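You operate a simulated robot arm through the tools that you are given. There is no shell and no other tool. Be economical: measure what you need, move in short steps, check, and stop when the job is done.

The job below is to be done with a simulated two-armed robot. You get a single attempt, and the scene is never put back.

## Task
Switch the blower off and swap the medium nozzle for the small one.
Fine: the medium nozzle goes into the free socket of the rack.

It is judged by the outcome, as a careful person would: the job done as asked, and still so three seconds after it is handed in. It fails if anything else is knocked over, pushed out of place, dropped, spilled or broken.

## Robot
Two 7-joint arms with four-finger grippers on one trunk, on a base that drives. Base frame: it is fixed to the floor where the robot stands at the start and does not move with it; the origin is under the middle of the robot, x ahead of it, y to its left, z up. Units: mm, degrees, N and s.
The left shoulder is at the start at [40, 181, 1204], the right one opposite. With the tool pointing down near the work surface each hand reaches from about 240 to 820 mm from the robot's upright axis, wherever it stands, measured 20 degrees to its own side. Places, roughly: blower switch [600, 0, 1100]; first socket of the nozzle rack [500, 0, 800]; nozzle port [700, -500, 800]; second socket of the nozzle rack [500, -200, 800]. Payload 3.67 kg a hand.
Tool frame (each hand has its own): the origin (TCP) lies between the finger pads and is the grasp point; the fingertips stand 28 mm ahead of it; z points along the fingers, y is the line along which they close. The gripper opens to 112 mm. The gripper's body begins 73 mm behind the TCP.
Orientation is told as [roll, pitch, yaw] about the base's x, y, z axes, in that order, counted from this pose: with the fingers straight down and closing along the base's y, the tool's x points along the base's -x, its y along +y and its z along -z.

## Interface
- The arms move only by the tool apply_moves. It takes "left_plan", "right_plan" or both (then of equal length, played together; a hand with none holds still); each is a list of rows, each a list of 7 numbers: the finger opening in m, from 0 to 0.112, then the shift along the tool's x, y, z in m, then the turn, a rotation vector about the tool's x, y, z in degrees. In form: [[claw, tx, ty, tz, wx, wy, wz], ...]. A call has 1 to 20 rows; each row is the pose to reach, as a shift and turn from the pose commanded when the call began, along the tool's axes at that moment. Each row takes 0.2 s and may step no farther than 50 mm and 8.6 degrees from the row before; otherwise, or with a gripper value out of range, the whole call is refused. Where a pose cannot be reached the arm comes as near as it can. A force on the tool above 50 N (or 10 N above the force at the start of the call, whichever is more), or a blocked arm, ends the call early, and 0.2 s more pass. Each finger halts on what it meets, pressing with about 42 N; the grip force reading is that of the motor and also rises with nothing between the fingers. The clock runs only during rows and for 0.2 s after the last one: add rows that repeat a pose to give the fingers time. It gives the time, the measured TCP pose, the force on the tool (base axes), the opening and the grip force at its end, in the units of the frame above (readings bear some noise), with the torque about the TCP (base axes, N m) and any sound that the robot's microphone picked up.
- Cameras (640 x 400 px; columns grow to the right, rows downward): "scene" is now at [101.6, -39.2, 1437.9]; the picture's right is [-0.40, -0.92, 0.00], its down [-0.50, 0.22, -0.84] and it looks along [0.77, -0.34, -0.54] (base axes); focal length 214 px, centre (320, 200). "left" rides on the left gripper at [60, 18, -104] in its tool frame; the picture's right is [-0.29, 0.96, 0.00], its down [-0.80, -0.24, -0.55] and it looks along [-0.53, -0.16, 0.83] (tool axes); focal length 234 px, centre (320, 200). "right" rides on the right gripper at [60, -18, -104] in its tool frame; the picture's right is [0.29, 0.96, 0.00], its down [-0.80, 0.24, -0.55] and it looks along [-0.53, 0.16, 0.83] (tool axes); focal length 234 px, centre (320, 200). There is no depth. A picture from a camera that has moved, and an enlarged one, comes with that camera's place and axes in the base frame and with its lens.
- snapshot(camera): a new picture of that camera. The clock stands still meanwhile.
- move_column(by): slides the trunk up (or, below 0, down) by that many mm; the arms and the scene camera ride with it, the base frame stays. It gives what a move gives, with no picture.
- drive_base(legs): drives the robot by 1 to 6 legs, each [ahead, left, turn to the left] in mm, mm and degrees, along the robot's own axes; the way and the turn of a leg run together, so that a leg with both is an arc; at most 1500 mm and 180 degrees a leg. The arms and the cameras ride along, it lands a little off, and it stops where it bumps. It gives what a move gives.
- head_to(pan, tilt): turns the head with the scene camera to pan (to the left, within 86 degrees either way) and tilt (down, from -29 to 69), counted from straight ahead of the robot. It gives what a move gives.
- zoom(camera, box): a new picture of the part [left, top, right, bottom] of that camera's present view, enlarged. The clock stands still meanwhile.
- sign_off(): hands the job in; it is judged then, once.

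Go step by step. Nothing tells you exact positions but the pictures and the camera data: compare them with the known pose of the tool, close in by small moves and look again before you grip or let go. The budget is 120 turns and 100 pictures, counting those below and the enlarged ones. Unless the task says otherwise, let go and move clear before handing in, and close with one line.

The tools are called after "Emit:" as a command line: name --argument value ..., lists and objects as JSON in quotes. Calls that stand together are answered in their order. apply_moves: Moves the arms, as the interface text tells. Its arguments: {"type":"object","properties":{"left_plan":{"type":"array"},"right_plan":{"type":"array"}},"required":[]} The other tools are called the same way: move_column (by) slides the trunk up or down; drive_base (legs) drives the base; head_to (pan, tilt) turns the head that bears the scene camera; snapshot (camera) takes a picture; zoom (camera, box) takes an enlarged picture of a part of a camera's view; sign_off () hands the job in.

At the start:

```text
clock: 0.0
left_tcp_pos: [506.8, 5.2, 1279.1]
left_ee_rot: [-0.1, 0.1, -0.1]
left_wrist_force: [-0.2, 0.8, -0.8]
left_ft_torque: [0.0, -0.04, -0.04]
left_width: 112.0
left_grip_force: 0.1
right_tcp_pos: [337.8, -265.6, 1337.4]
right_ee_rot: [0.0, 0.0, 0.0]
right_wrist_force: [0.9, 0.6, 0.9]
right_ft_torque: [-0.01, -0.03, -0.03]
right_width: 112.2
right_grip_force: 0.1
trunk travel left (down, up): [-325.0, 189.0]
robot x, y, heading: [2.2, -0.3, -0.1]
head pan, tilt: [-23.6, 32.8]
```

scene: 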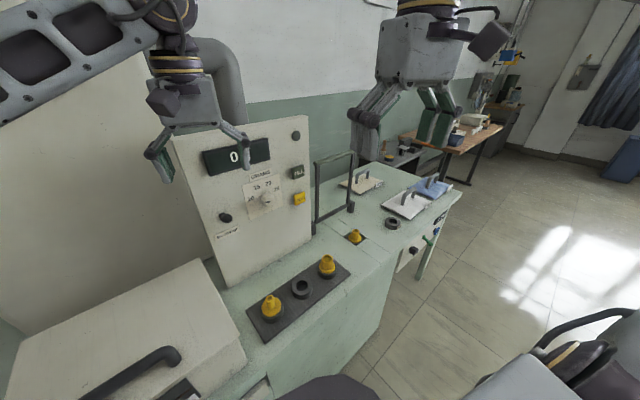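
right: 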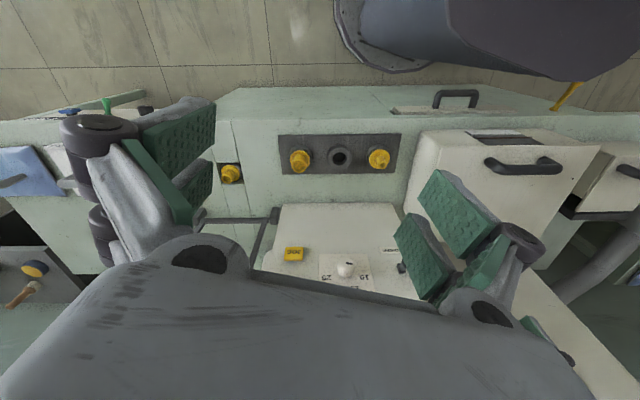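
left: 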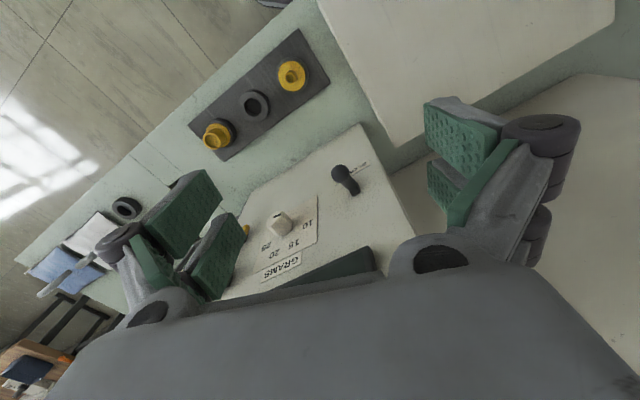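

I see a console panel with a knob, buttons and a lever, a rack with two yellow nozzles and a free middle socket, and a third nozzle in a port to the right. I'll look closer at the panel and the nozzles.

Emit:
zoom --camera "scene" --box '[190, 120, 330, 245]'

Emit:
zoom --camera "scene" --box '[240, 210, 400, 340]'

```text
3.20 times, centred on (260, 182) of scene
camera zoom: at [101.6, -39.2, 1437.9], right [-0.4, -0.92, 0.0], down [-0.5, 0.22, -0.84], along [0.77, -0.34, -0.54], focal length 686 px, centre (512, 256)
```

zoom: 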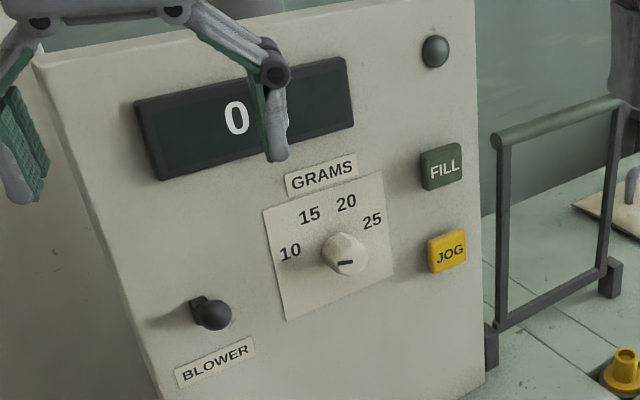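

```text
3.08 times, centred on (320, 275) of scene
camera zoom: at [101.6, -39.2, 1437.9], right [-0.4, -0.92, 0.0], down [-0.5, 0.22, -0.84], along [0.77, -0.34, -0.54], focal length 660 px, centre (320, -31)
```

zoom: 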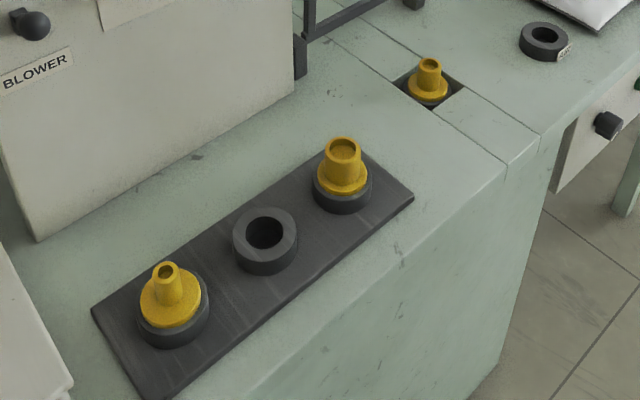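

Emit:
zoom --camera "left" --box '[220, 130, 420, 280]'

Emit:
zoom --camera "scene" --box '[205, 195, 255, 245]'

Emit:
zoom --camera "right" --box '[200, 120, 410, 250]'

```text
2.67 times, centred on (320, 205) of left
camera zoom: at [445.1, 22.4, 1383.3], right [0.29, 0.96, 0.0], down [0.8, -0.24, 0.55], along [0.53, -0.16, -0.83], focal length 624 px, centre (320, 187)
```

zoom: 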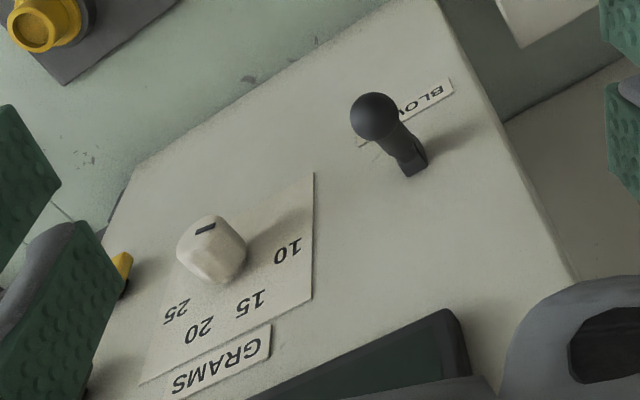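

```text
8.00 times, centred on (230, 220) of scene
camera zoom: at [101.6, -39.2, 1437.9], right [-0.4, -0.92, 0.0], down [-0.5, 0.22, -0.84], along [0.77, -0.34, -0.54], focal length 1716 px, centre (1040, 40)
```

zoom: 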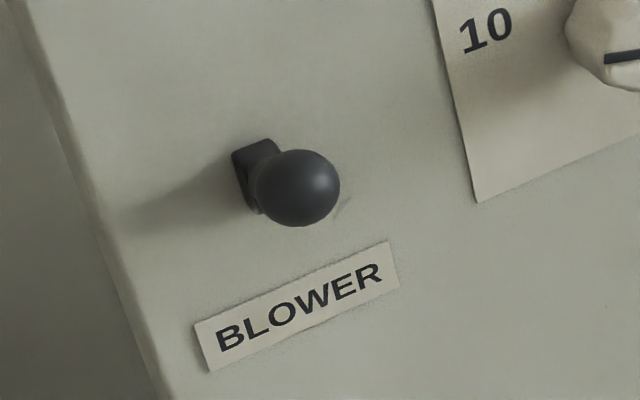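

```text
3.05 times, centred on (305, 185) of right
camera zoom: at [277.4, -283.3, 1442.4], right [-0.29, 0.96, 0.0], down [0.8, 0.24, 0.55], along [0.53, 0.16, -0.83], focal length 714 px, centre (366, 246)
```

zoom: 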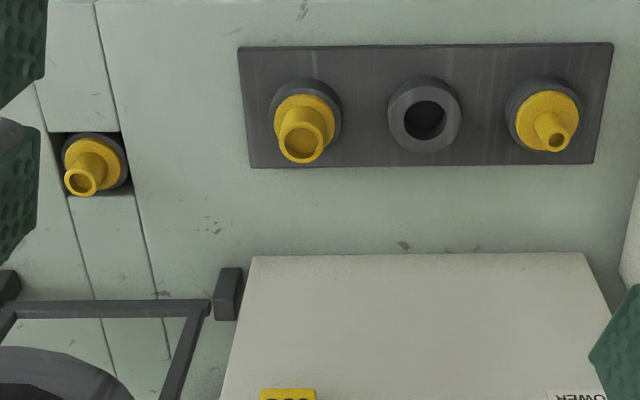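

The port spout is the medium one. The rack's left nozzle is small, the right is large, and the middle socket is free. The blower lever tilts up, ball at about [589, 5, 1106]. I'll bring the closed left fingers just above the ball.

Emit:
apply_moves --left_plan '[[0.08, -0.02, 0, 0.0, 0, 0, 0], [0.05, -0.05, 0, 0.02, 0, 0, 0], [0.02, -0.082, 0, 0.05, 0, 0, 0], [0, -0.082, 0, 0.08, 0, 0, 0], [0, -0.082, 0, 0.105, 0, 0, 0], [0, -0.082, 0, 0.115, 0, 0, 0], [0, -0.082, 0, 0.115, 0, 0, 0]]'

Emit:
snapshot --camera "scene"

Emit:
zoom --camera "left" --box '[160, 100, 480, 300]'

```text
clock: 1.3
left_tcp_pos: [590.0, 4.2, 1180.8]
left_ee_rot: [-0.6, -1.0, 0.1]
left_wrist_force: [-4.9, -2.2, 9.7]
left_ft_torque: [0.36, -0.81, 0.02]
left_width: 0.0
left_grip_force: 36.1
right_tcp_pos: [335.9, -266.3, 1337.6]
right_ee_rot: [0.0, 0.0, 0.1]
right_wrist_force: [0.1, 0.1, 0.4]
right_ft_torque: [-0.03, -0.02, 0.0]
right_width: 112.0
right_grip_force: 0.0
trunk travel left (down, up): [-325.0, 189.0]
robot x, y, heading: [1.5, 2.0, 0.2]
head pan, tilt: [-23.6, 32.8]
stopped in row 6 (left hand): the force on the tool passed its limit at 61 N (the readings are from after the stop); the commanded pose is now the measured one
```

```text
91 pictures are left
camera scene: at [100.9, -39.4, 1437.9], right [-0.4, -0.92, 0.0], down [-0.5, 0.22, -0.84], along [0.77, -0.34, -0.54], focal length 214 px, centre (320, 200)
```

scene: 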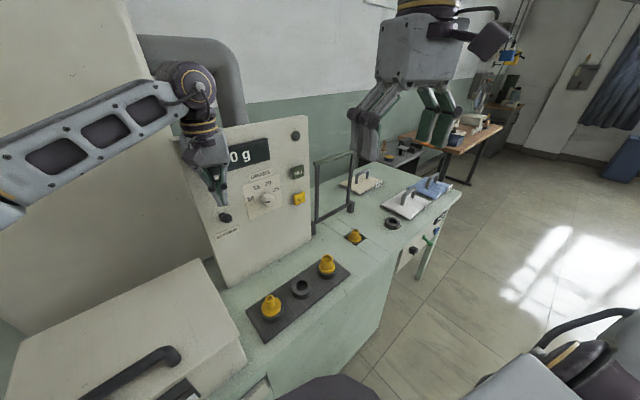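

```text
2.00 times, centred on (320, 200) of left
camera zoom: at [526.0, 23.5, 1283.6], right [0.29, 0.96, -0.01], down [0.79, -0.23, 0.57], along [0.55, -0.17, -0.82], focal length 468 px, centre (320, 200)
```

zoom: 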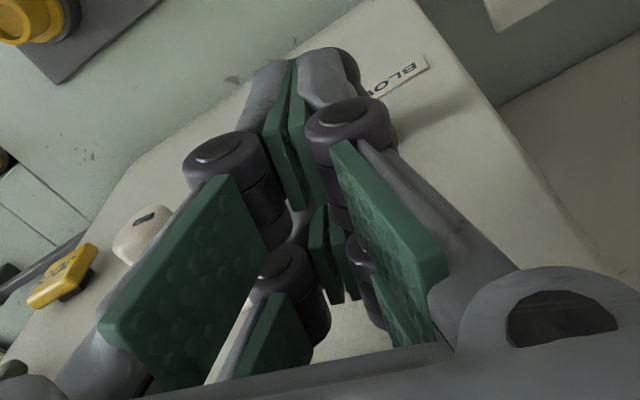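

Something was touched with the tips near z 1150, so I'll zoom in to see what.

Emit:
zoom --camera "scene" --box '[160, 130, 270, 250]'

```text
3.33 times, centred on (215, 190) of scene
camera zoom: at [100.9, -39.4, 1437.9], right [-0.4, -0.92, 0.0], down [-0.5, 0.22, -0.84], along [0.77, -0.34, -0.54], focal length 715 px, centre (670, 233)
```

zoom: 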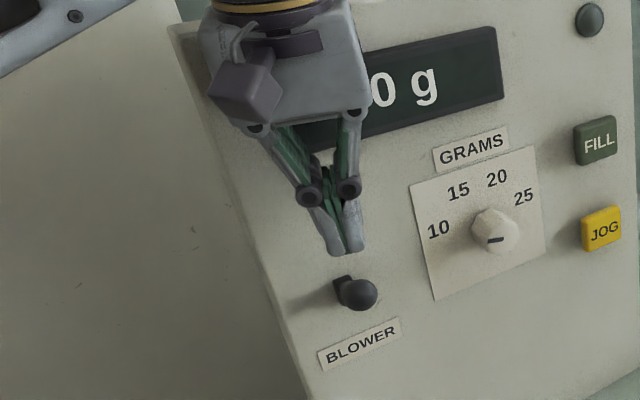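

The palm, not the fingertips, met the panel. I'll back off and tilt the hand so the fingers point forward and down.

Emit:
apply_moves --left_plan '[[0, 0.03, 0, 0, 0, 0, 0], [0, 0.06, 0, 0, 0, -8, 0], [0, 0.07, 0, 0, 0, -16, 0], [0, 0.07, 0, 0, 0, -24, 0], [0, 0.07, 0, 0, 0, -32, 0], [0, 0.07, 0, 0, 0, -40, 0], [0, 0.07, 0, 0, 0, -45, 0], [0, 0.07, 0, 0, 0, -45, 0]]'

Emit:
zoom --camera "scene" --box '[160, 130, 270, 250]'

```text
clock: 3.1
left_tcp_pos: [520.2, 5.4, 1177.7]
left_ee_rot: [-0.8, -46.0, 0.6]
left_wrist_force: [0.7, 0.8, 0.3]
left_ft_torque: [-0.02, -0.01, -0.01]
left_width: 0.1
left_grip_force: 35.8
right_tcp_pos: [336.6, -264.0, 1338.0]
right_ee_rot: [-0.1, 0.0, 0.1]
right_wrist_force: [1.2, 0.2, -0.4]
right_ft_torque: [0.02, -0.01, -0.02]
right_width: 112.0
right_grip_force: 0.1
trunk travel left (down, up): [-325.0, 189.0]
robot x, y, heading: [4.3, -0.8, 0.1]
head pan, tilt: [-23.6, 32.8]
```

```text
3.33 times, centred on (215, 190) of scene
camera zoom: at [101.9, -39.2, 1437.9], right [-0.4, -0.92, 0.0], down [-0.5, 0.22, -0.84], along [0.77, -0.34, -0.54], focal length 715 px, centre (670, 233)
```

zoom: 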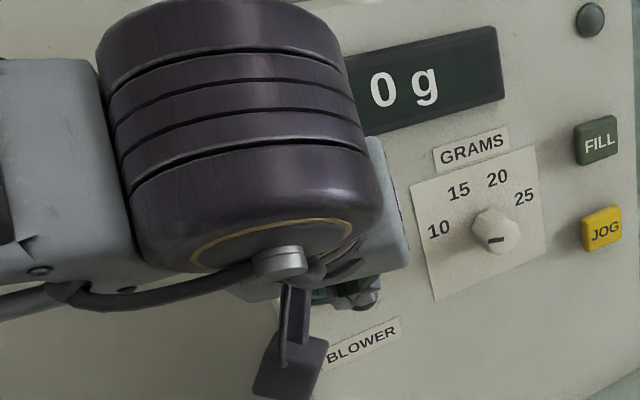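

Emit:
apply_moves --left_plan '[[0, -0.009, 0, 0.026, 0, 0, 0], [0, -0.018, 0, 0.052, 0, 0, 0], [0, -0.018, 0, 0.052, 0, 0, 0]]'

Emit:
snapshot --camera "left"

Emit:
snapshot --camera "right"

```text
clock: 3.9
left_tcp_pos: [571.8, 3.9, 1154.3]
left_ee_rot: [-0.7, -46.1, 0.7]
left_wrist_force: [-0.2, -0.4, 0.2]
left_ft_torque: [0.03, 0.01, 0.0]
left_width: 0.1
left_grip_force: 35.2
right_tcp_pos: [336.4, -264.6, 1338.3]
right_ee_rot: [0.0, 0.0, -0.1]
right_wrist_force: [-0.7, -0.5, 0.3]
right_ft_torque: [0.01, -0.03, -0.02]
right_width: 111.9
right_grip_force: 0.1
trunk travel left (down, up): [-325.0, 189.0]
robot x, y, heading: [-0.6, -3.4, -0.1]
head pan, tilt: [-23.6, 32.8]
```

```text
87 pictures are left
camera left: at [453.2, 21.6, 1184.5], right [0.2, 0.96, 0.2], down [0.16, -0.23, 0.96], along [0.97, -0.16, -0.19], focal length 234 px, centre (320, 200)
```

left: 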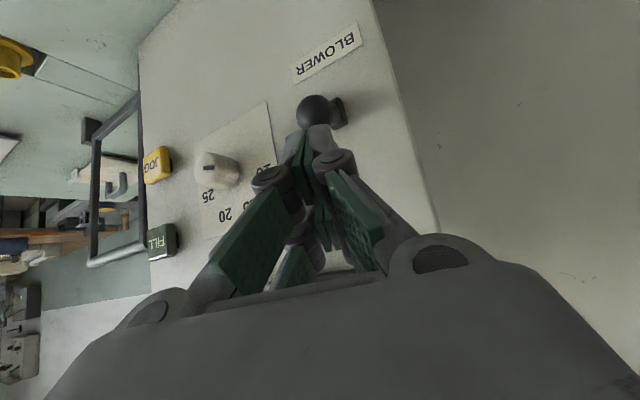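

```text
86 pictures are left
camera right: at [276.7, -283.4, 1442.5], right [-0.29, 0.96, 0.0], down [0.8, 0.24, 0.55], along [0.53, 0.16, -0.83], focal length 234 px, centre (320, 200)
```

right: 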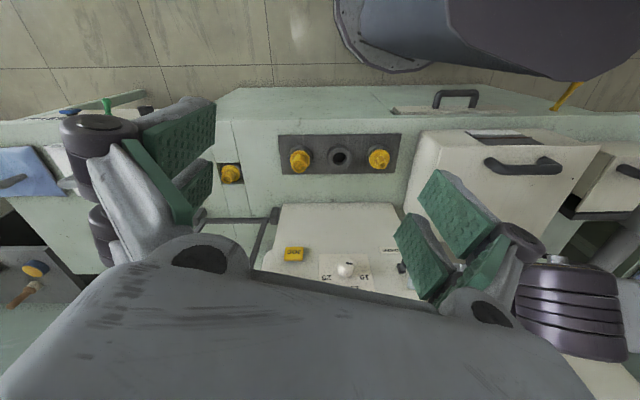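

The fingertips are right above the lever's ball, so I'll press down.

Emit:
apply_moves --left_plan '[[0, 0.007, -0.002, 0.007, 0, 0, 0], [0, 0.014, -0.002, 0.014, 0, 0, 0], [0, 0.022, -0.002, 0.021, 0, 0, 0], [0, 0.029, -0.002, 0.028, 0, 0, 0], [0, 0.036, -0.002, 0.035, 0, 0, 0], [0, 0.04, -0.002, 0.039, 0, 0, 0]]'

Emit:
zoom --camera "left" --box '[220, 20, 420, 220]'

```text
clock: 5.3
left_tcp_pos: [572.2, 1.8, 1099.8]
left_ee_rot: [-0.8, -46.0, 0.7]
left_wrist_force: [-0.7, 0.5, -0.6]
left_ft_torque: [0.0, 0.03, 0.0]
left_width: 0.0
left_grip_force: 36.1
right_tcp_pos: [336.4, -263.9, 1337.9]
right_ee_rot: [0.1, -0.1, 0.0]
right_wrist_force: [-0.5, -0.4, -0.2]
right_ft_torque: [0.0, -0.06, -0.01]
right_width: 111.9
right_grip_force: 0.0
trunk travel left (down, up): [-325.0, 189.0]
robot x, y, heading: [-1.7, 2.0, -0.0]
head pan, tilt: [-23.6, 32.8]
```

```text
2.00 times, centred on (320, 120) of left
camera zoom: at [453.7, 20.4, 1128.4], right [0.2, 0.96, 0.2], down [0.16, -0.23, 0.96], along [0.97, -0.16, -0.19], focal length 468 px, centre (320, 360)
```

zoom: 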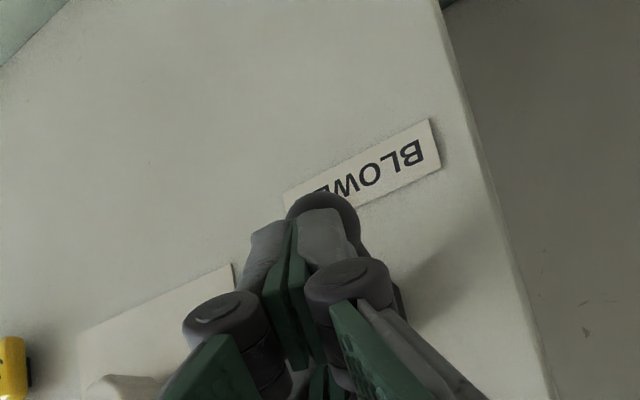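

The lever gave way. I'll lift the hand away and check its new position.

Emit:
apply_moves --left_plan '[[0, -0.022, 0, -0.021, 0, 0, 0], [0, -0.036, 0, -0.035, 0, 0, 0], [0, -0.036, 0, -0.08, 0, 0, 0], [0, -0.036, 0, -0.12, 0, 0, 0], [0, -0.036, 0, -0.16, 0, 0, 0]]'

Emit:
snapshot --camera "left"

Emit:
zoom --camera "scene" --box '[160, 130, 270, 250]'

```text
clock: 6.5
left_tcp_pos: [480.1, 2.2, 1236.5]
left_ee_rot: [-0.9, -46.1, 0.7]
left_wrist_force: [-0.4, 0.1, 0.9]
left_ft_torque: [0.05, 0.01, 0.01]
left_width: 0.0
left_grip_force: 35.8
right_tcp_pos: [336.2, -265.5, 1338.3]
right_ee_rot: [0.0, 0.1, -0.1]
right_wrist_force: [0.3, 0.7, 0.5]
right_ft_torque: [0.03, 0.0, -0.02]
right_width: 111.8
right_grip_force: 0.0
trunk travel left (down, up): [-325.0, 189.0]
robot x, y, heading: [-2.9, 2.3, 0.1]
head pan, tilt: [-23.6, 32.8]
```

```text
84 pictures are left
camera left: at [361.8, 20.1, 1265.9], right [0.2, 0.96, 0.2], down [0.16, -0.23, 0.96], along [0.97, -0.16, -0.19], focal length 234 px, centre (320, 200)
```

left: 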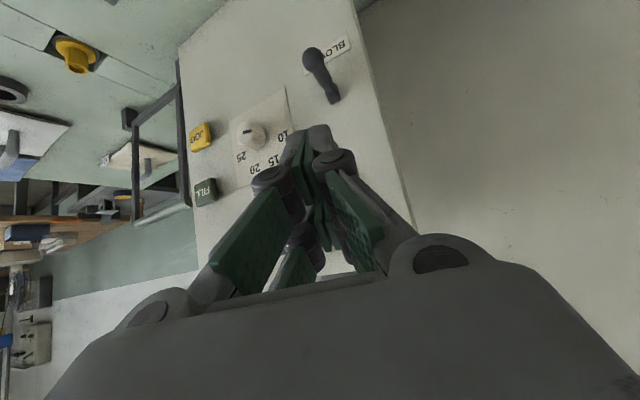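

```text
3.33 times, centred on (215, 190) of scene
camera zoom: at [100.6, -39.6, 1438.0], right [-0.4, -0.92, 0.0], down [-0.5, 0.22, -0.84], along [0.77, -0.34, -0.54], focal length 715 px, centre (670, 233)
```

zoom: 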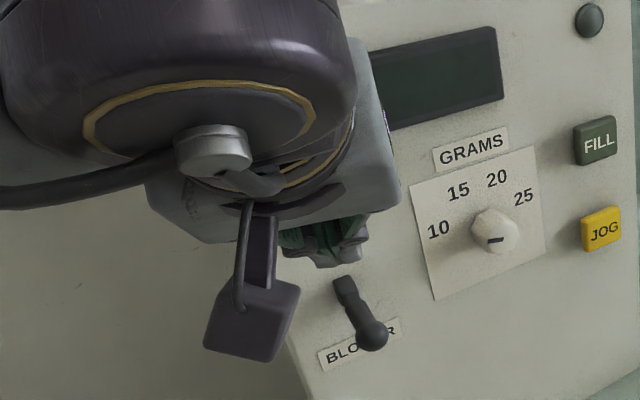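

The lever is down and the display has gone dark, so the blower is off. Next I'll pull the left arm back and bring the right hand above the port nozzle at about [653, -442].

Emit:
apply_moves --left_plan '[[0, 0.005, 0.016, -0.012, 0, 0, 0], [0, 0.01, 0.033, -0.025, 0, 0, 0], [0, 0.015, 0.05, -0.037, 0, 0, 0], [0, 0.02, 0.066, -0.05, 0, 0, 0], [0, 0.025, 0.083, -0.062, 0, 0, 0], [0, 0.03, 0.1, -0.075, 0, 0, 0], [0, 0.035, 0.116, -0.087, 0, 0, 0], [0, 0.04, 0.133, -0.1, 0, 0, 0], [0, 0.045, 0.15, -0.112, 0, 0, 0], [0, 0.05, 0.166, -0.125, 0, 0, 0], [0, 0.055, 0.183, -0.137, 0, 0, 0], [0, 0.06, 0.2, -0.15, 0, 0, 0]]' --right_plan '[[0.11, -0.025, -0.015, 0.028, 0, 0, 0], [0.11, -0.05, -0.03, 0.056, 0, 0, 0], [0.11, -0.076, -0.045, 0.084, 0, 0, 0], [0.1, -0.101, -0.059, 0.113, 0, 0, 0], [0.1, -0.127, -0.074, 0.141, 0, 0, 0], [0.09, -0.152, -0.089, 0.169, 0, 0, 0], [0.08, -0.177, -0.104, 0.197, 0, 0, 0], [0.08, -0.203, -0.119, 0.225, 0, 0, 0], [0.07, -0.228, -0.134, 0.254, 0, 0, 0], [0.07, -0.253, -0.148, 0.282, 0, 0, 0], [0.06, -0.279, -0.163, 0.31, 0, 0, 0], [0.06, -0.304, -0.178, 0.338, 0, 0, 0]]'

Emit:
snapshot --camera "right"

Emit:
snapshot --camera "scene"

```text
clock: 9.1
left_tcp_pos: [339.2, 201.3, 1306.8]
left_ee_rot: [-0.9, -45.8, 0.7]
left_wrist_force: [-0.7, 0.3, -0.5]
left_ft_torque: [-0.01, -0.01, 0.0]
left_width: 0.1
left_grip_force: 35.1
left hand out of reach, approached as far as the arm can: row 10, 11, 12
right_tcp_pos: [640.4, -441.9, 999.9]
right_ee_rot: [0.0, 0.1, 0.0]
right_wrist_force: [-0.6, 0.4, 0.0]
right_ft_torque: [0.02, 0.01, 0.0]
right_width: 60.1
right_grip_force: 0.1
trunk travel left (down, up): [-325.0, 189.0]
robot x, y, heading: [-0.9, 2.7, 0.0]
head pan, tilt: [-23.6, 32.8]
```

```text
82 pictures are left
camera right: at [581.1, -460.6, 1104.8], right [-0.29, 0.96, 0.0], down [0.8, 0.24, 0.55], along [0.53, 0.16, -0.83], focal length 234 px, centre (320, 200)
```

right: 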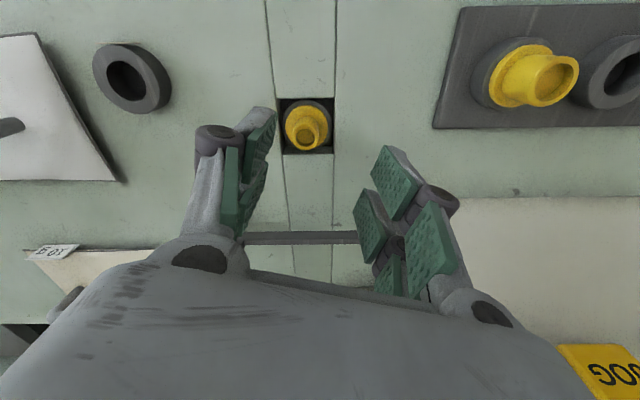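

```text
81 pictures are left
camera scene: at [102.7, -38.7, 1437.9], right [-0.4, -0.92, 0.0], down [-0.5, 0.22, -0.84], along [0.77, -0.34, -0.54], focal length 214 px, centre (320, 200)
```

scene: 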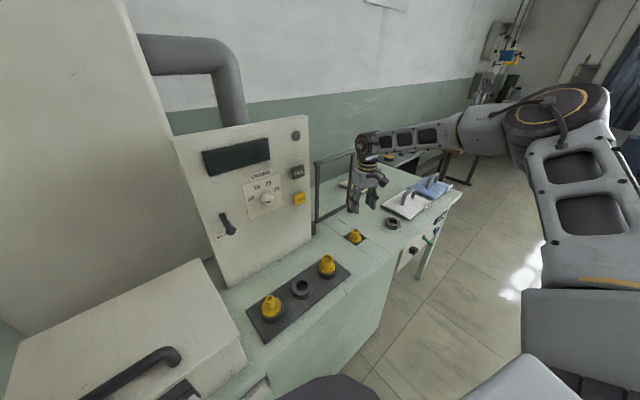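

Emit:
zoom --camera "right" --box '[240, 60, 380, 170]'

Emit:
zoom --camera "scene" --box '[320, 205, 400, 265]'

```text
3.64 times, centred on (310, 115) of right
camera zoom: at [581.1, -460.6, 1104.8], right [-0.29, 0.96, 0.0], down [0.8, 0.24, 0.55], along [0.53, 0.16, -0.83], focal length 852 px, centre (356, 509)
```

zoom: 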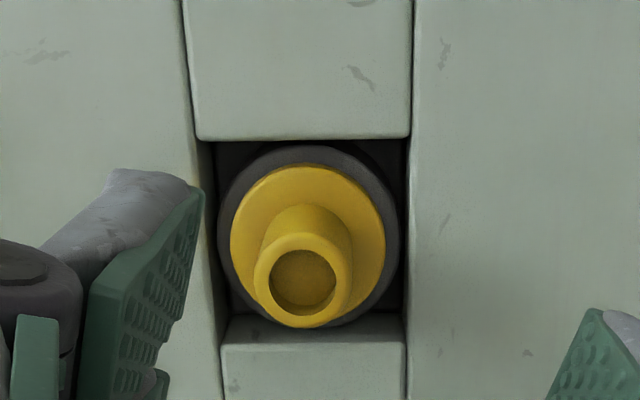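

```text
6.67 times, centred on (360, 235) of scene
camera zoom: at [102.7, -38.7, 1437.9], right [-0.4, -0.92, 0.0], down [-0.5, 0.22, -0.84], along [0.77, -0.34, -0.54], focal length 1430 px, centre (53, -33)
```

zoom: 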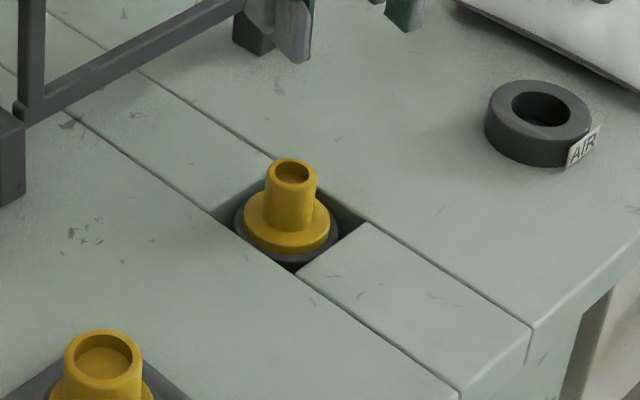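

The medium nozzle's spout top is at about [668, -452, 848] with its flange at z 808. I'll align above it first.

Emit:
apply_moves --right_plan '[[0.06, -0.014, -0.005, 0.03, 0, 0, 0], [0.06, -0.028, -0.01, 0.065, 0, 0, 0], [0.06, -0.028, -0.01, 0.1, 0, 0, 0], [0.06, -0.028, -0.01, 0.115, 0, 0, 0], [0.06, -0.028, -0.01, 0.115, 0, 0, 0]]'

Emit:
snapshot --camera "right"

Emit:
zoom --camera "scene" --box '[310, 185, 400, 255]'

```text
clock: 10.3
left_tcp_pos: [339.1, 199.7, 1307.2]
left_ee_rot: [-0.8, -45.9, 0.7]
left_wrist_force: [-0.4, 0.3, 0.7]
left_ft_torque: [0.02, 0.03, 0.03]
left_width: 0.2
left_grip_force: 35.5
right_tcp_pos: [665.6, -450.9, 886.2]
right_ee_rot: [-0.1, -0.1, -0.1]
right_wrist_force: [0.5, 0.1, -0.4]
right_ft_torque: [0.02, 0.02, -0.01]
right_width: 60.1
right_grip_force: 0.0
right hand out of reach, approached as far as the arm can: row 4, 5
trunk travel left (down, up): [-325.0, 189.0]
robot x, y, heading: [0.4, 3.2, -0.1]
head pan, tilt: [-23.6, 32.8]
```

```text
78 pictures are left
camera right: at [605.9, -468.0, 992.1], right [-0.29, 0.96, 0.0], down [0.8, 0.24, 0.56], along [0.53, 0.16, -0.83], focal length 234 px, centre (320, 200)
```

right: 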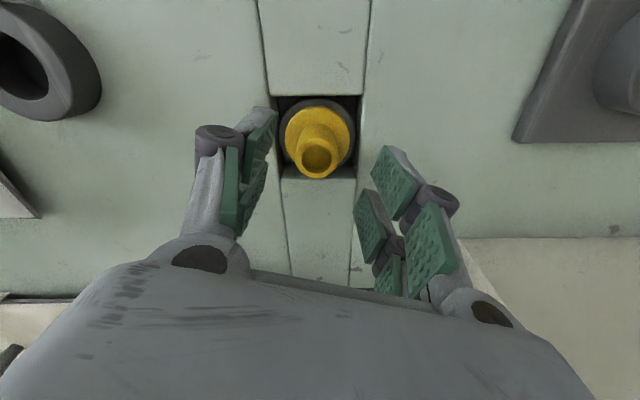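

```text
5.71 times, centred on (355, 220) of scene
camera zoom: at [101.7, -39.3, 1438.0], right [-0.4, -0.92, 0.0], down [-0.5, 0.22, -0.84], along [0.77, -0.34, -0.54], focal length 1226 px, centre (120, 86)
```

zoom: 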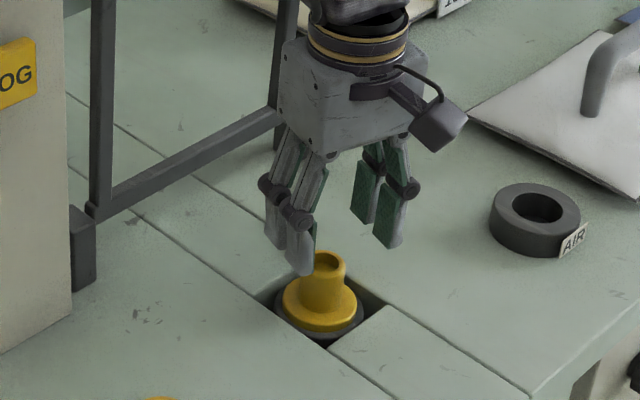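

The arm is at its reach limit because the shoulder is high. I'll raise the hand and lower the trunk by 150 mm to gain reach.

Emit:
apply_moves --right_plan '[[0.06, 0, 0, -0.04, 0, 0, 0], [0.06, 0, 0, -0.08, 0, 0, 0], [0.06, 0, 0, -0.12, 0, 0, 0], [0.06, 0, 0, -0.16, 0, 0, 0], [0.06, 0, 0, -0.16, 0, 0, 0]]'

Emit:
move_column --by -150

Emit:
snapshot --camera "scene"

Emit:
zoom --camera "right" --box '[200, 50, 440, 200]'

```text
clock: 11.5
left_tcp_pos: [339.0, 200.4, 1307.3]
left_ee_rot: [-0.7, -45.9, 0.7]
left_wrist_force: [0.6, 0.3, 0.7]
left_ft_torque: [0.02, 0.01, -0.01]
left_width: 0.0
left_grip_force: 35.6
right_tcp_pos: [665.1, -453.1, 1043.7]
right_ee_rot: [-0.1, 0.1, 0.0]
right_wrist_force: [-0.2, -0.5, -0.8]
right_ft_torque: [-0.02, -0.03, 0.01]
right_width: 60.2
right_grip_force: 0.0
trunk travel left (down, up): [-325.0, 189.0]
robot x, y, heading: [-1.4, -0.4, -0.1]
head pan, tilt: [-23.6, 32.8]
```

```text
clock: 13.3
left_tcp_pos: [339.0, 200.7, 1158.8]
left_ee_rot: [-0.8, -45.8, 0.7]
left_wrist_force: [-0.1, -0.6, 0.7]
left_ft_torque: [0.01, -0.02, -0.02]
left_width: 0.2
left_grip_force: 35.6
right_tcp_pos: [665.7, -453.0, 895.0]
right_ee_rot: [0.0, 0.0, 0.0]
right_wrist_force: [-1.0, 0.7, 0.4]
right_ft_torque: [0.0, 0.03, -0.01]
right_width: 59.9
right_grip_force: 0.2
trunk travel left (down, up): [-175.0, 339.0]
robot x, y, heading: [1.3, -0.8, -0.3]
head pan, tilt: [-23.6, 32.8]
```

```text
76 pictures are left
camera scene: at [101.6, -39.1, 1289.1], right [-0.4, -0.92, 0.0], down [-0.5, 0.22, -0.84], along [0.77, -0.34, -0.54], focal length 214 px, centre (320, 200)
```

scene: 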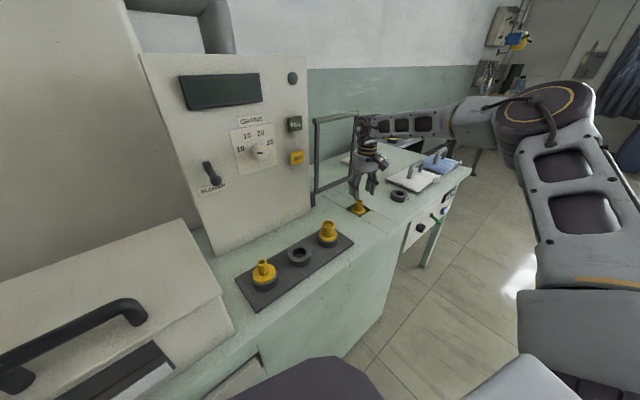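

```text
2.67 times, centred on (320, 125) of right
camera zoom: at [605.8, -470.9, 1000.2], right [-0.29, 0.96, 0.0], down [0.8, 0.24, 0.55], along [0.53, 0.16, -0.83], focal length 624 px, centre (320, 400)
```

zoom: 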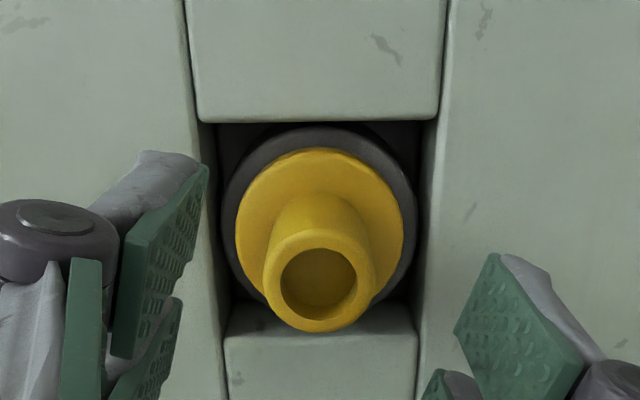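

Aligned over the spout. I'll descend to grip height.

Emit:
apply_moves --right_plan '[[0.06, -0.002, 0, 0.02, 0, 0, 0], [0.06, -0.002, 0, 0.04, 0, 0, 0], [0.06, -0.002, 0, 0.052, 0, 0, 0], [0.06, -0.002, 0, 0.052, 0, 0, 0]]'

Emit:
zoom --camera "right" --box '[200, 50, 440, 250]'

Emit:
zoom --camera "scene" --box '[320, 155, 400, 225]'

```text
clock: 14.3
left_tcp_pos: [338.4, 201.0, 1157.7]
left_ee_rot: [-0.8, -45.9, 0.7]
left_wrist_force: [-0.3, -0.2, -0.1]
left_ft_torque: [0.01, 0.01, 0.01]
left_width: 0.2
left_grip_force: 36.1
right_tcp_pos: [667.4, -452.9, 843.7]
right_ee_rot: [0.1, 0.0, 0.0]
right_wrist_force: [-0.2, 0.4, 0.5]
right_ft_torque: [0.02, -0.02, 0.03]
right_width: 59.9
right_grip_force: 0.2
trunk travel left (down, up): [-175.0, 339.0]
robot x, y, heading: [-0.9, 0.3, -0.2]
head pan, tilt: [-23.6, 32.8]
```

```text
2.00 times, centred on (320, 150) of right
camera zoom: at [607.1, -471.1, 947.9], right [-0.29, 0.96, 0.0], down [0.8, 0.24, 0.55], along [0.53, 0.16, -0.83], focal length 468 px, centre (320, 300)
```

zoom: 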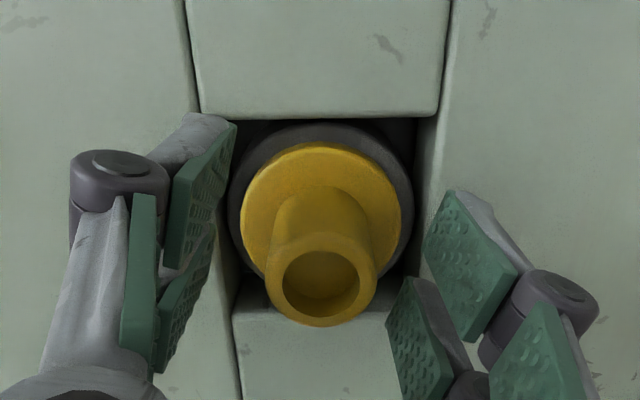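

```text
5.71 times, centred on (360, 190) of scene
camera zoom: at [101.6, -39.0, 1289.0], right [-0.4, -0.92, 0.0], down [-0.5, 0.22, -0.84], along [0.77, -0.34, -0.54], focal length 1226 px, centre (91, 257)
```

zoom: 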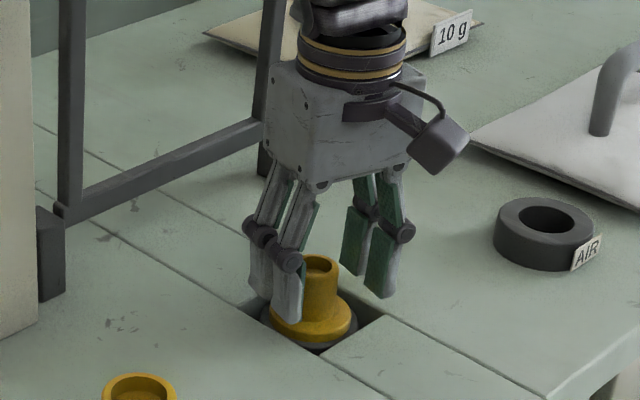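

Emit:
apply_moves --right_plan '[[0.06, -0.001, 0, 0.004, 0, 0, 0], [0.03, -0.001, 0, 0.004, 0, 0, 0], [0, -0.001, 0, 0.004, 0, 0, 0], [0, -0.001, 0, 0.004, 0, 0, 0], [0, -0.001, 0, 0.004, 0, 0, 0]]'

Emit:
zoom --camera "right" --box '[200, 50, 440, 250]'

```text
clock: 15.5
left_tcp_pos: [339.1, 201.1, 1157.5]
left_ee_rot: [-0.8, -45.8, 0.9]
left_wrist_force: [0.1, 0.1, 0.2]
left_ft_torque: [-0.03, -0.05, -0.01]
left_width: 0.0
left_grip_force: 35.2
right_tcp_pos: [669.2, -451.8, 840.4]
right_ee_rot: [0.0, 0.0, 0.1]
right_wrist_force: [-0.5, 3.8, 2.1]
right_ft_torque: [0.15, -0.04, 0.06]
right_width: 30.1
right_grip_force: 42.2
trunk travel left (down, up): [-175.0, 339.0]
robot x, y, heading: [0.4, 1.9, 0.1]
head pan, tilt: [-23.6, 32.8]
```

```text
2.00 times, centred on (320, 150) of right
camera zoom: at [608.4, -470.7, 944.7], right [-0.29, 0.96, 0.0], down [0.8, 0.24, 0.55], along [0.53, 0.16, -0.83], focal length 468 px, centre (320, 300)
```

zoom: 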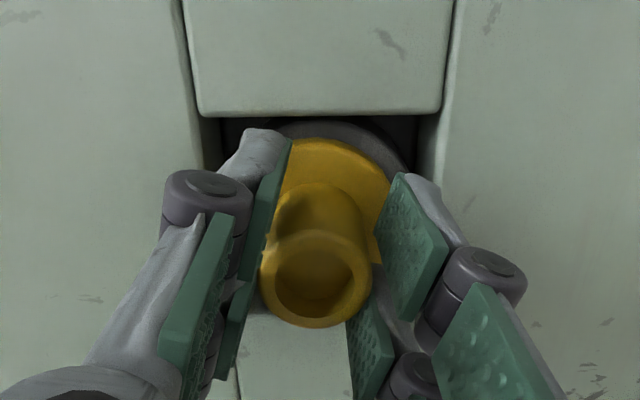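

The grip holds at 30 mm. I'll lift the nozzle gently.

Emit:
apply_moves --right_plan '[[0, 0, 0, -0.005, 0, 0, 0], [0, 0, 0, -0.012, 0, 0, 0], [0, 0, 0, -0.025, 0, 0, 0], [0, 0, 0, -0.04, 0, 0, 0], [0, 0, 0, -0.06, 0, 0, 0], [0, 0, 0, -0.08, 0, 0, 0], [0, 0, 0, -0.1, 0, 0, 0], [0, 0, 0, -0.1, 0, 0, 0]]'

Emit:
snapshot --camera "right"

Emit:
zoom --camera "scene" --box '[230, 135, 410, 310]'

```text
clock: 17.3
left_tcp_pos: [339.0, 199.5, 1158.8]
left_ee_rot: [-0.9, -45.8, 0.7]
left_wrist_force: [-0.7, -0.9, 0.9]
left_ft_torque: [0.03, 0.0, -0.04]
left_width: 0.1
left_grip_force: 35.2
right_tcp_pos: [669.0, -454.0, 939.1]
right_ee_rot: [-0.1, 0.0, -0.1]
right_wrist_force: [0.3, 0.4, -0.4]
right_ft_torque: [0.0, 0.03, 0.02]
right_width: 30.1
right_grip_force: 41.6
trunk travel left (down, up): [-175.0, 339.0]
robot x, y, heading: [3.0, -1.5, -0.1]
head pan, tilt: [-23.6, 32.8]
```

```text
71 pictures are left
camera right: at [609.4, -471.7, 1044.4], right [-0.29, 0.96, 0.0], down [0.8, 0.24, 0.55], along [0.53, 0.16, -0.83], focal length 234 px, centre (320, 200)
```

right: 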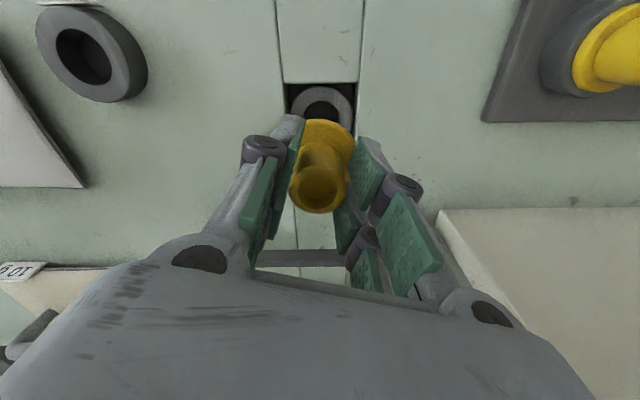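

```text
2.29 times, centred on (320, 222) of scene
camera zoom: at [102.2, -39.4, 1288.9], right [-0.4, -0.92, 0.0], down [-0.5, 0.22, -0.84], along [0.77, -0.34, -0.54], focal length 490 px, centre (320, 149)
```

zoom: 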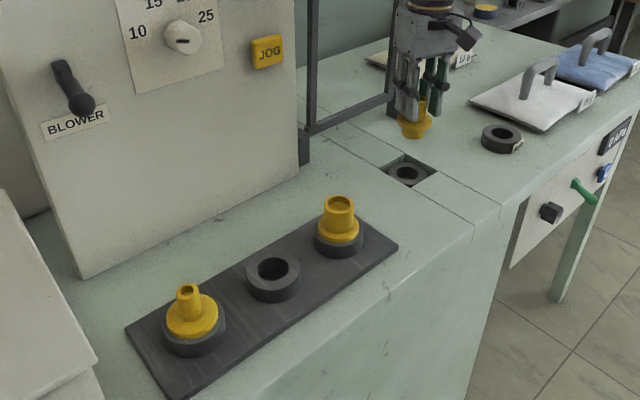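

Emit:
zoom --camera "right" --box '[230, 80, 420, 230]'

Emit:
zoom --camera "scene" --box '[330, 150, 400, 210]'

```text
2.67 times, centred on (325, 155) of right
camera zoom: at [609.4, -471.7, 1044.4], right [-0.29, 0.96, 0.0], down [0.8, 0.24, 0.55], along [0.53, 0.16, -0.83], focal length 624 px, centre (307, 320)
```

zoom: 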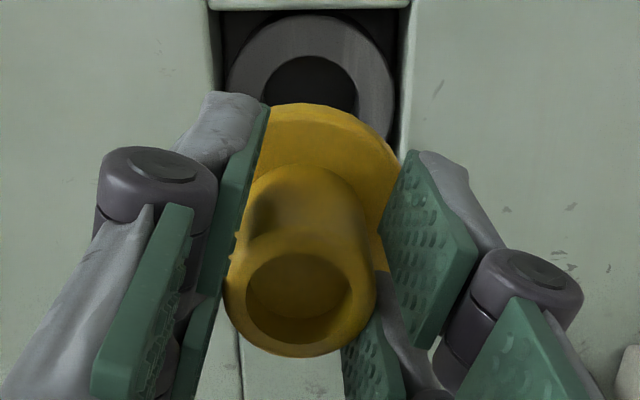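

```text
6.67 times, centred on (365, 180) of scene
camera zoom: at [102.2, -39.4, 1288.9], right [-0.4, -0.92, 0.0], down [-0.5, 0.22, -0.84], along [0.77, -0.34, -0.54], focal length 1430 px, centre (20, 333)
```

zoom: 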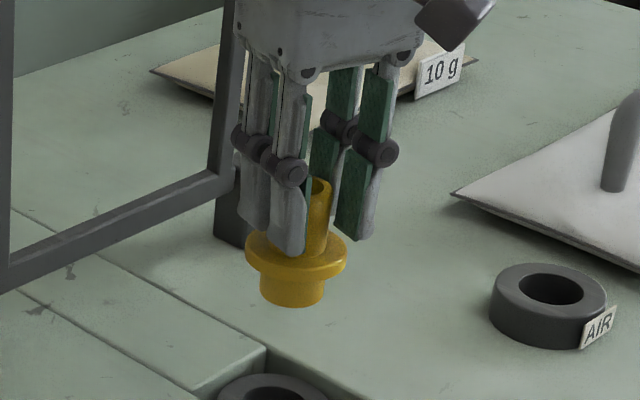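

The nozzle is out, with a plug under its flange, and it leans about 8° in the grip. I'll carry it high to the free middle socket at about [514, -157, 832], rolling the hand to set it upright.

Emit:
apply_moves --right_plan '[[0, 0, 0, -0.04, 0, 0, 0], [0, 0.0, 0.0, -0.06, 2, 0, 0], [0, 0.02, 0.035, -0.06, 4, 0, 0], [0, 0.04, 0.073, -0.06, 6, 0, 0], [0, 0.06, 0.11, -0.06, 8, 0, 0], [0, 0.08, 0.147, -0.06, 8, 0, 0], [0, 0.1, 0.185, -0.06, 8, 0, 0], [0, 0.12, 0.222, -0.06, 8, 0, 0], [0, 0.14, 0.26, -0.06, 8, 0, 0], [0, 0.155, 0.297, -0.06, 8, 0, 0], [0, 0.155, 0.297, -0.06, 8, 0, 0]]'

Emit:
snapshot --camera "right"

Emit:
zoom --camera "scene" --box '[230, 130, 380, 310]'

```text
clock: 19.7
left_tcp_pos: [337.8, 199.1, 1158.3]
left_ee_rot: [-0.7, -45.8, 0.7]
left_wrist_force: [0.0, 0.4, -0.1]
left_ft_torque: [-0.01, 0.05, 0.01]
left_width: 0.1
left_grip_force: 35.8
right_tcp_pos: [513.3, -154.4, 1000.7]
right_ee_rot: [-7.9, 0.0, 0.1]
right_wrist_force: [-0.6, -0.4, -1.5]
right_ft_torque: [0.04, -0.01, -0.04]
right_width: 29.8
right_grip_force: 42.4
trunk travel left (down, up): [-175.0, 339.0]
robot x, y, heading: [-0.2, 0.8, -0.2]
head pan, tilt: [-23.6, 32.8]
```

```text
67 pictures are left
camera right: at [453.2, -157.6, 1106.0], right [-0.29, 0.95, -0.13], down [0.8, 0.31, 0.52], along [0.53, 0.04, -0.85], focal length 234 px, centre (320, 200)
```

right: 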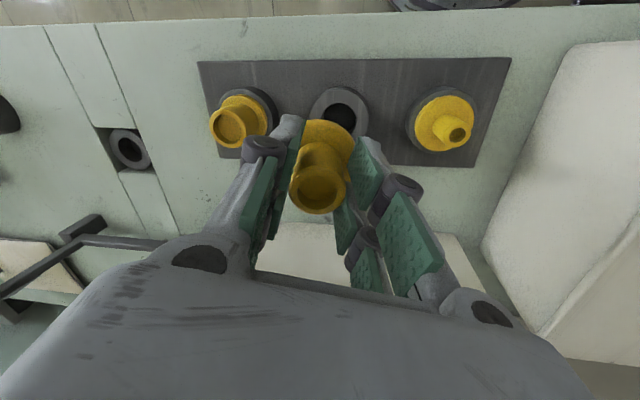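

```text
2.22 times, centred on (305, 220) of scene
camera zoom: at [101.5, -39.7, 1289.0], right [-0.4, -0.92, 0.0], down [-0.5, 0.22, -0.84], along [0.77, -0.34, -0.54], focal length 477 px, centre (353, 156)
```

zoom: 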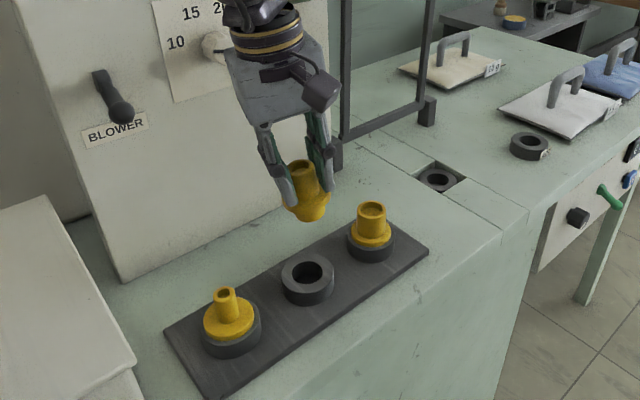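

Emit:
zoom --camera "scene" --box '[275, 180, 335, 240]'

Emit:
zoom --camera "right" --box '[230, 70, 420, 230]'

Emit:
snapshot --camera "left"

```text
6.67 times, centred on (305, 210) of scene
camera zoom: at [101.5, -39.7, 1289.0], right [-0.4, -0.92, 0.0], down [-0.5, 0.22, -0.84], along [0.77, -0.34, -0.54], focal length 1430 px, centre (420, 133)
```

zoom: 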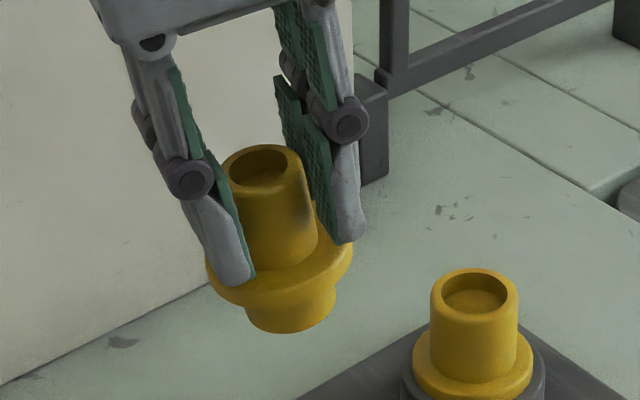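

```text
2.50 times, centred on (325, 150) of right
camera zoom: at [453.2, -157.6, 1106.0], right [-0.29, 0.95, -0.13], down [0.8, 0.31, 0.52], along [0.53, 0.04, -0.85], focal length 585 px, centre (308, 325)
```

zoom: 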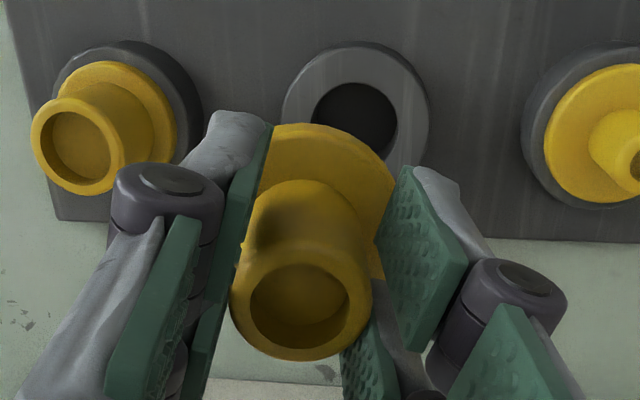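

```text
63 pictures are left
camera left: at [220.6, 218.2, 1188.4], right [0.2, 0.96, 0.2], down [0.16, -0.23, 0.96], along [0.97, -0.16, -0.2], focal length 234 px, centre (320, 200)
```

left: 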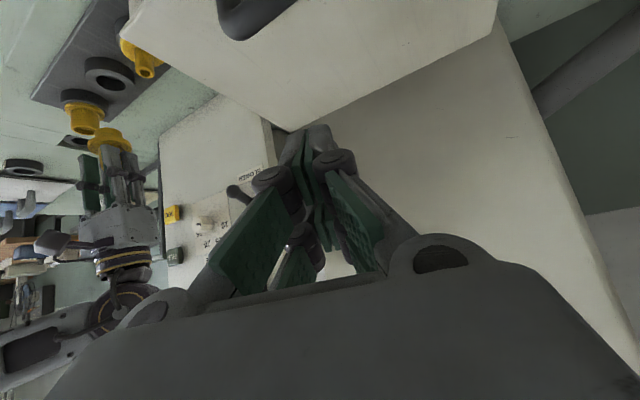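

My lean estimate was wrong because a finger hid part of the rim. With the roll, the nozzle now leans the other way, so it was nearly upright before. I'll undo the roll and look again.

Emit:
apply_moves --right_plan '[[0, 0, 0, 0, -4, 0, 0], [0, 0, 0, 0, -7.5, 0, 0], [0, 0, 0, 0, -7.5, 0, 0]]'

Emit:
zoom --camera "scene" --box '[275, 180, 335, 240]'

Emit:
zoom --camera "right" --box '[230, 70, 420, 230]'

Emit:
zoom --camera "left" --box '[20, 40, 180, 200]'

```text
clock: 20.5
left_tcp_pos: [338.9, 200.6, 1157.6]
left_ee_rot: [-0.7, -45.8, 0.7]
left_wrist_force: [-0.5, 0.3, -1.0]
left_ft_torque: [0.02, -0.02, -0.03]
left_width: 0.1
left_grip_force: 36.0
right_tcp_pos: [514.7, -153.6, 999.4]
right_ee_rot: [-0.4, 0.0, 0.0]
right_wrist_force: [0.6, -0.6, -0.3]
right_ft_torque: [0.0, 0.03, -0.01]
right_width: 30.3
right_grip_force: 42.0
trunk travel left (down, up): [-175.0, 339.0]
robot x, y, heading: [-2.4, 0.1, 0.1]
head pan, tilt: [-23.6, 32.8]
```

```text
6.67 times, centred on (305, 210) of scene
camera zoom: at [101.9, -38.9, 1289.0], right [-0.4, -0.92, 0.0], down [-0.5, 0.22, -0.84], along [0.77, -0.34, -0.54], focal length 1430 px, centre (420, 133)
```

zoom: 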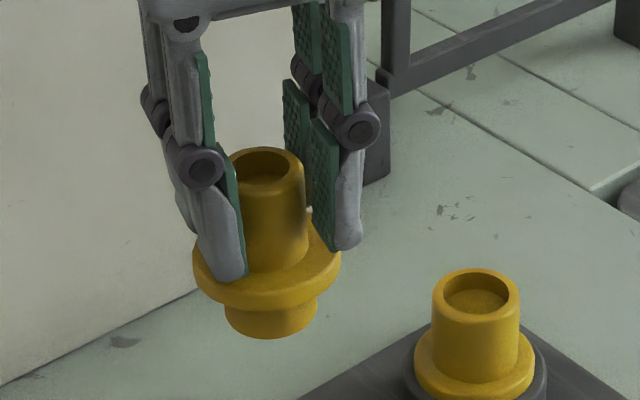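

```text
2.50 times, centred on (325, 150) of right
camera zoom: at [454.0, -171.9, 1104.1], right [-0.29, 0.96, -0.01], down [0.8, 0.24, 0.55], along [0.53, 0.15, -0.83], focal length 585 px, centre (308, 325)
```

zoom: 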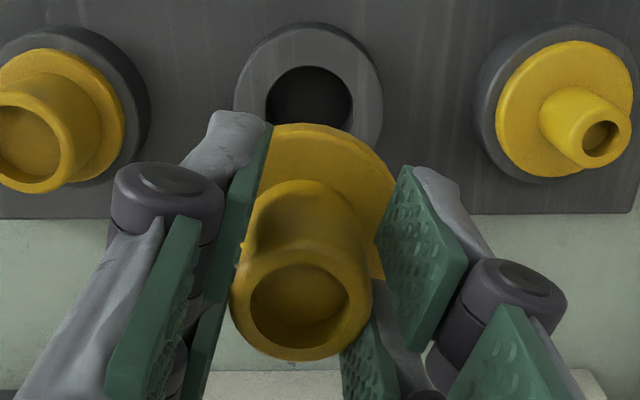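

```text
2.50 times, centred on (100, 120) of left
camera zoom: at [220.9, 218.9, 1188.2], right [0.2, 0.96, 0.2], down [0.16, -0.23, 0.96], along [0.97, -0.16, -0.2], focal length 585 px, centre (870, 400)
```

zoom: 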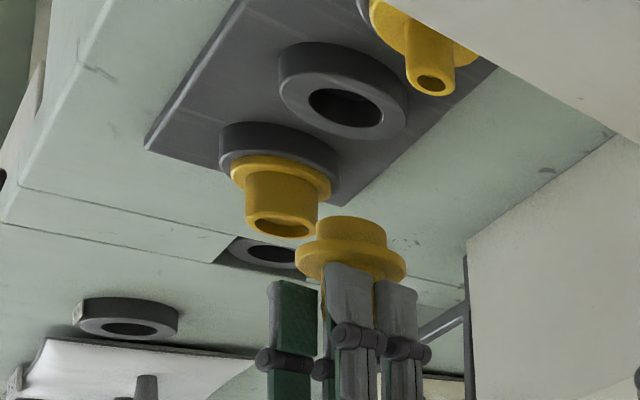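

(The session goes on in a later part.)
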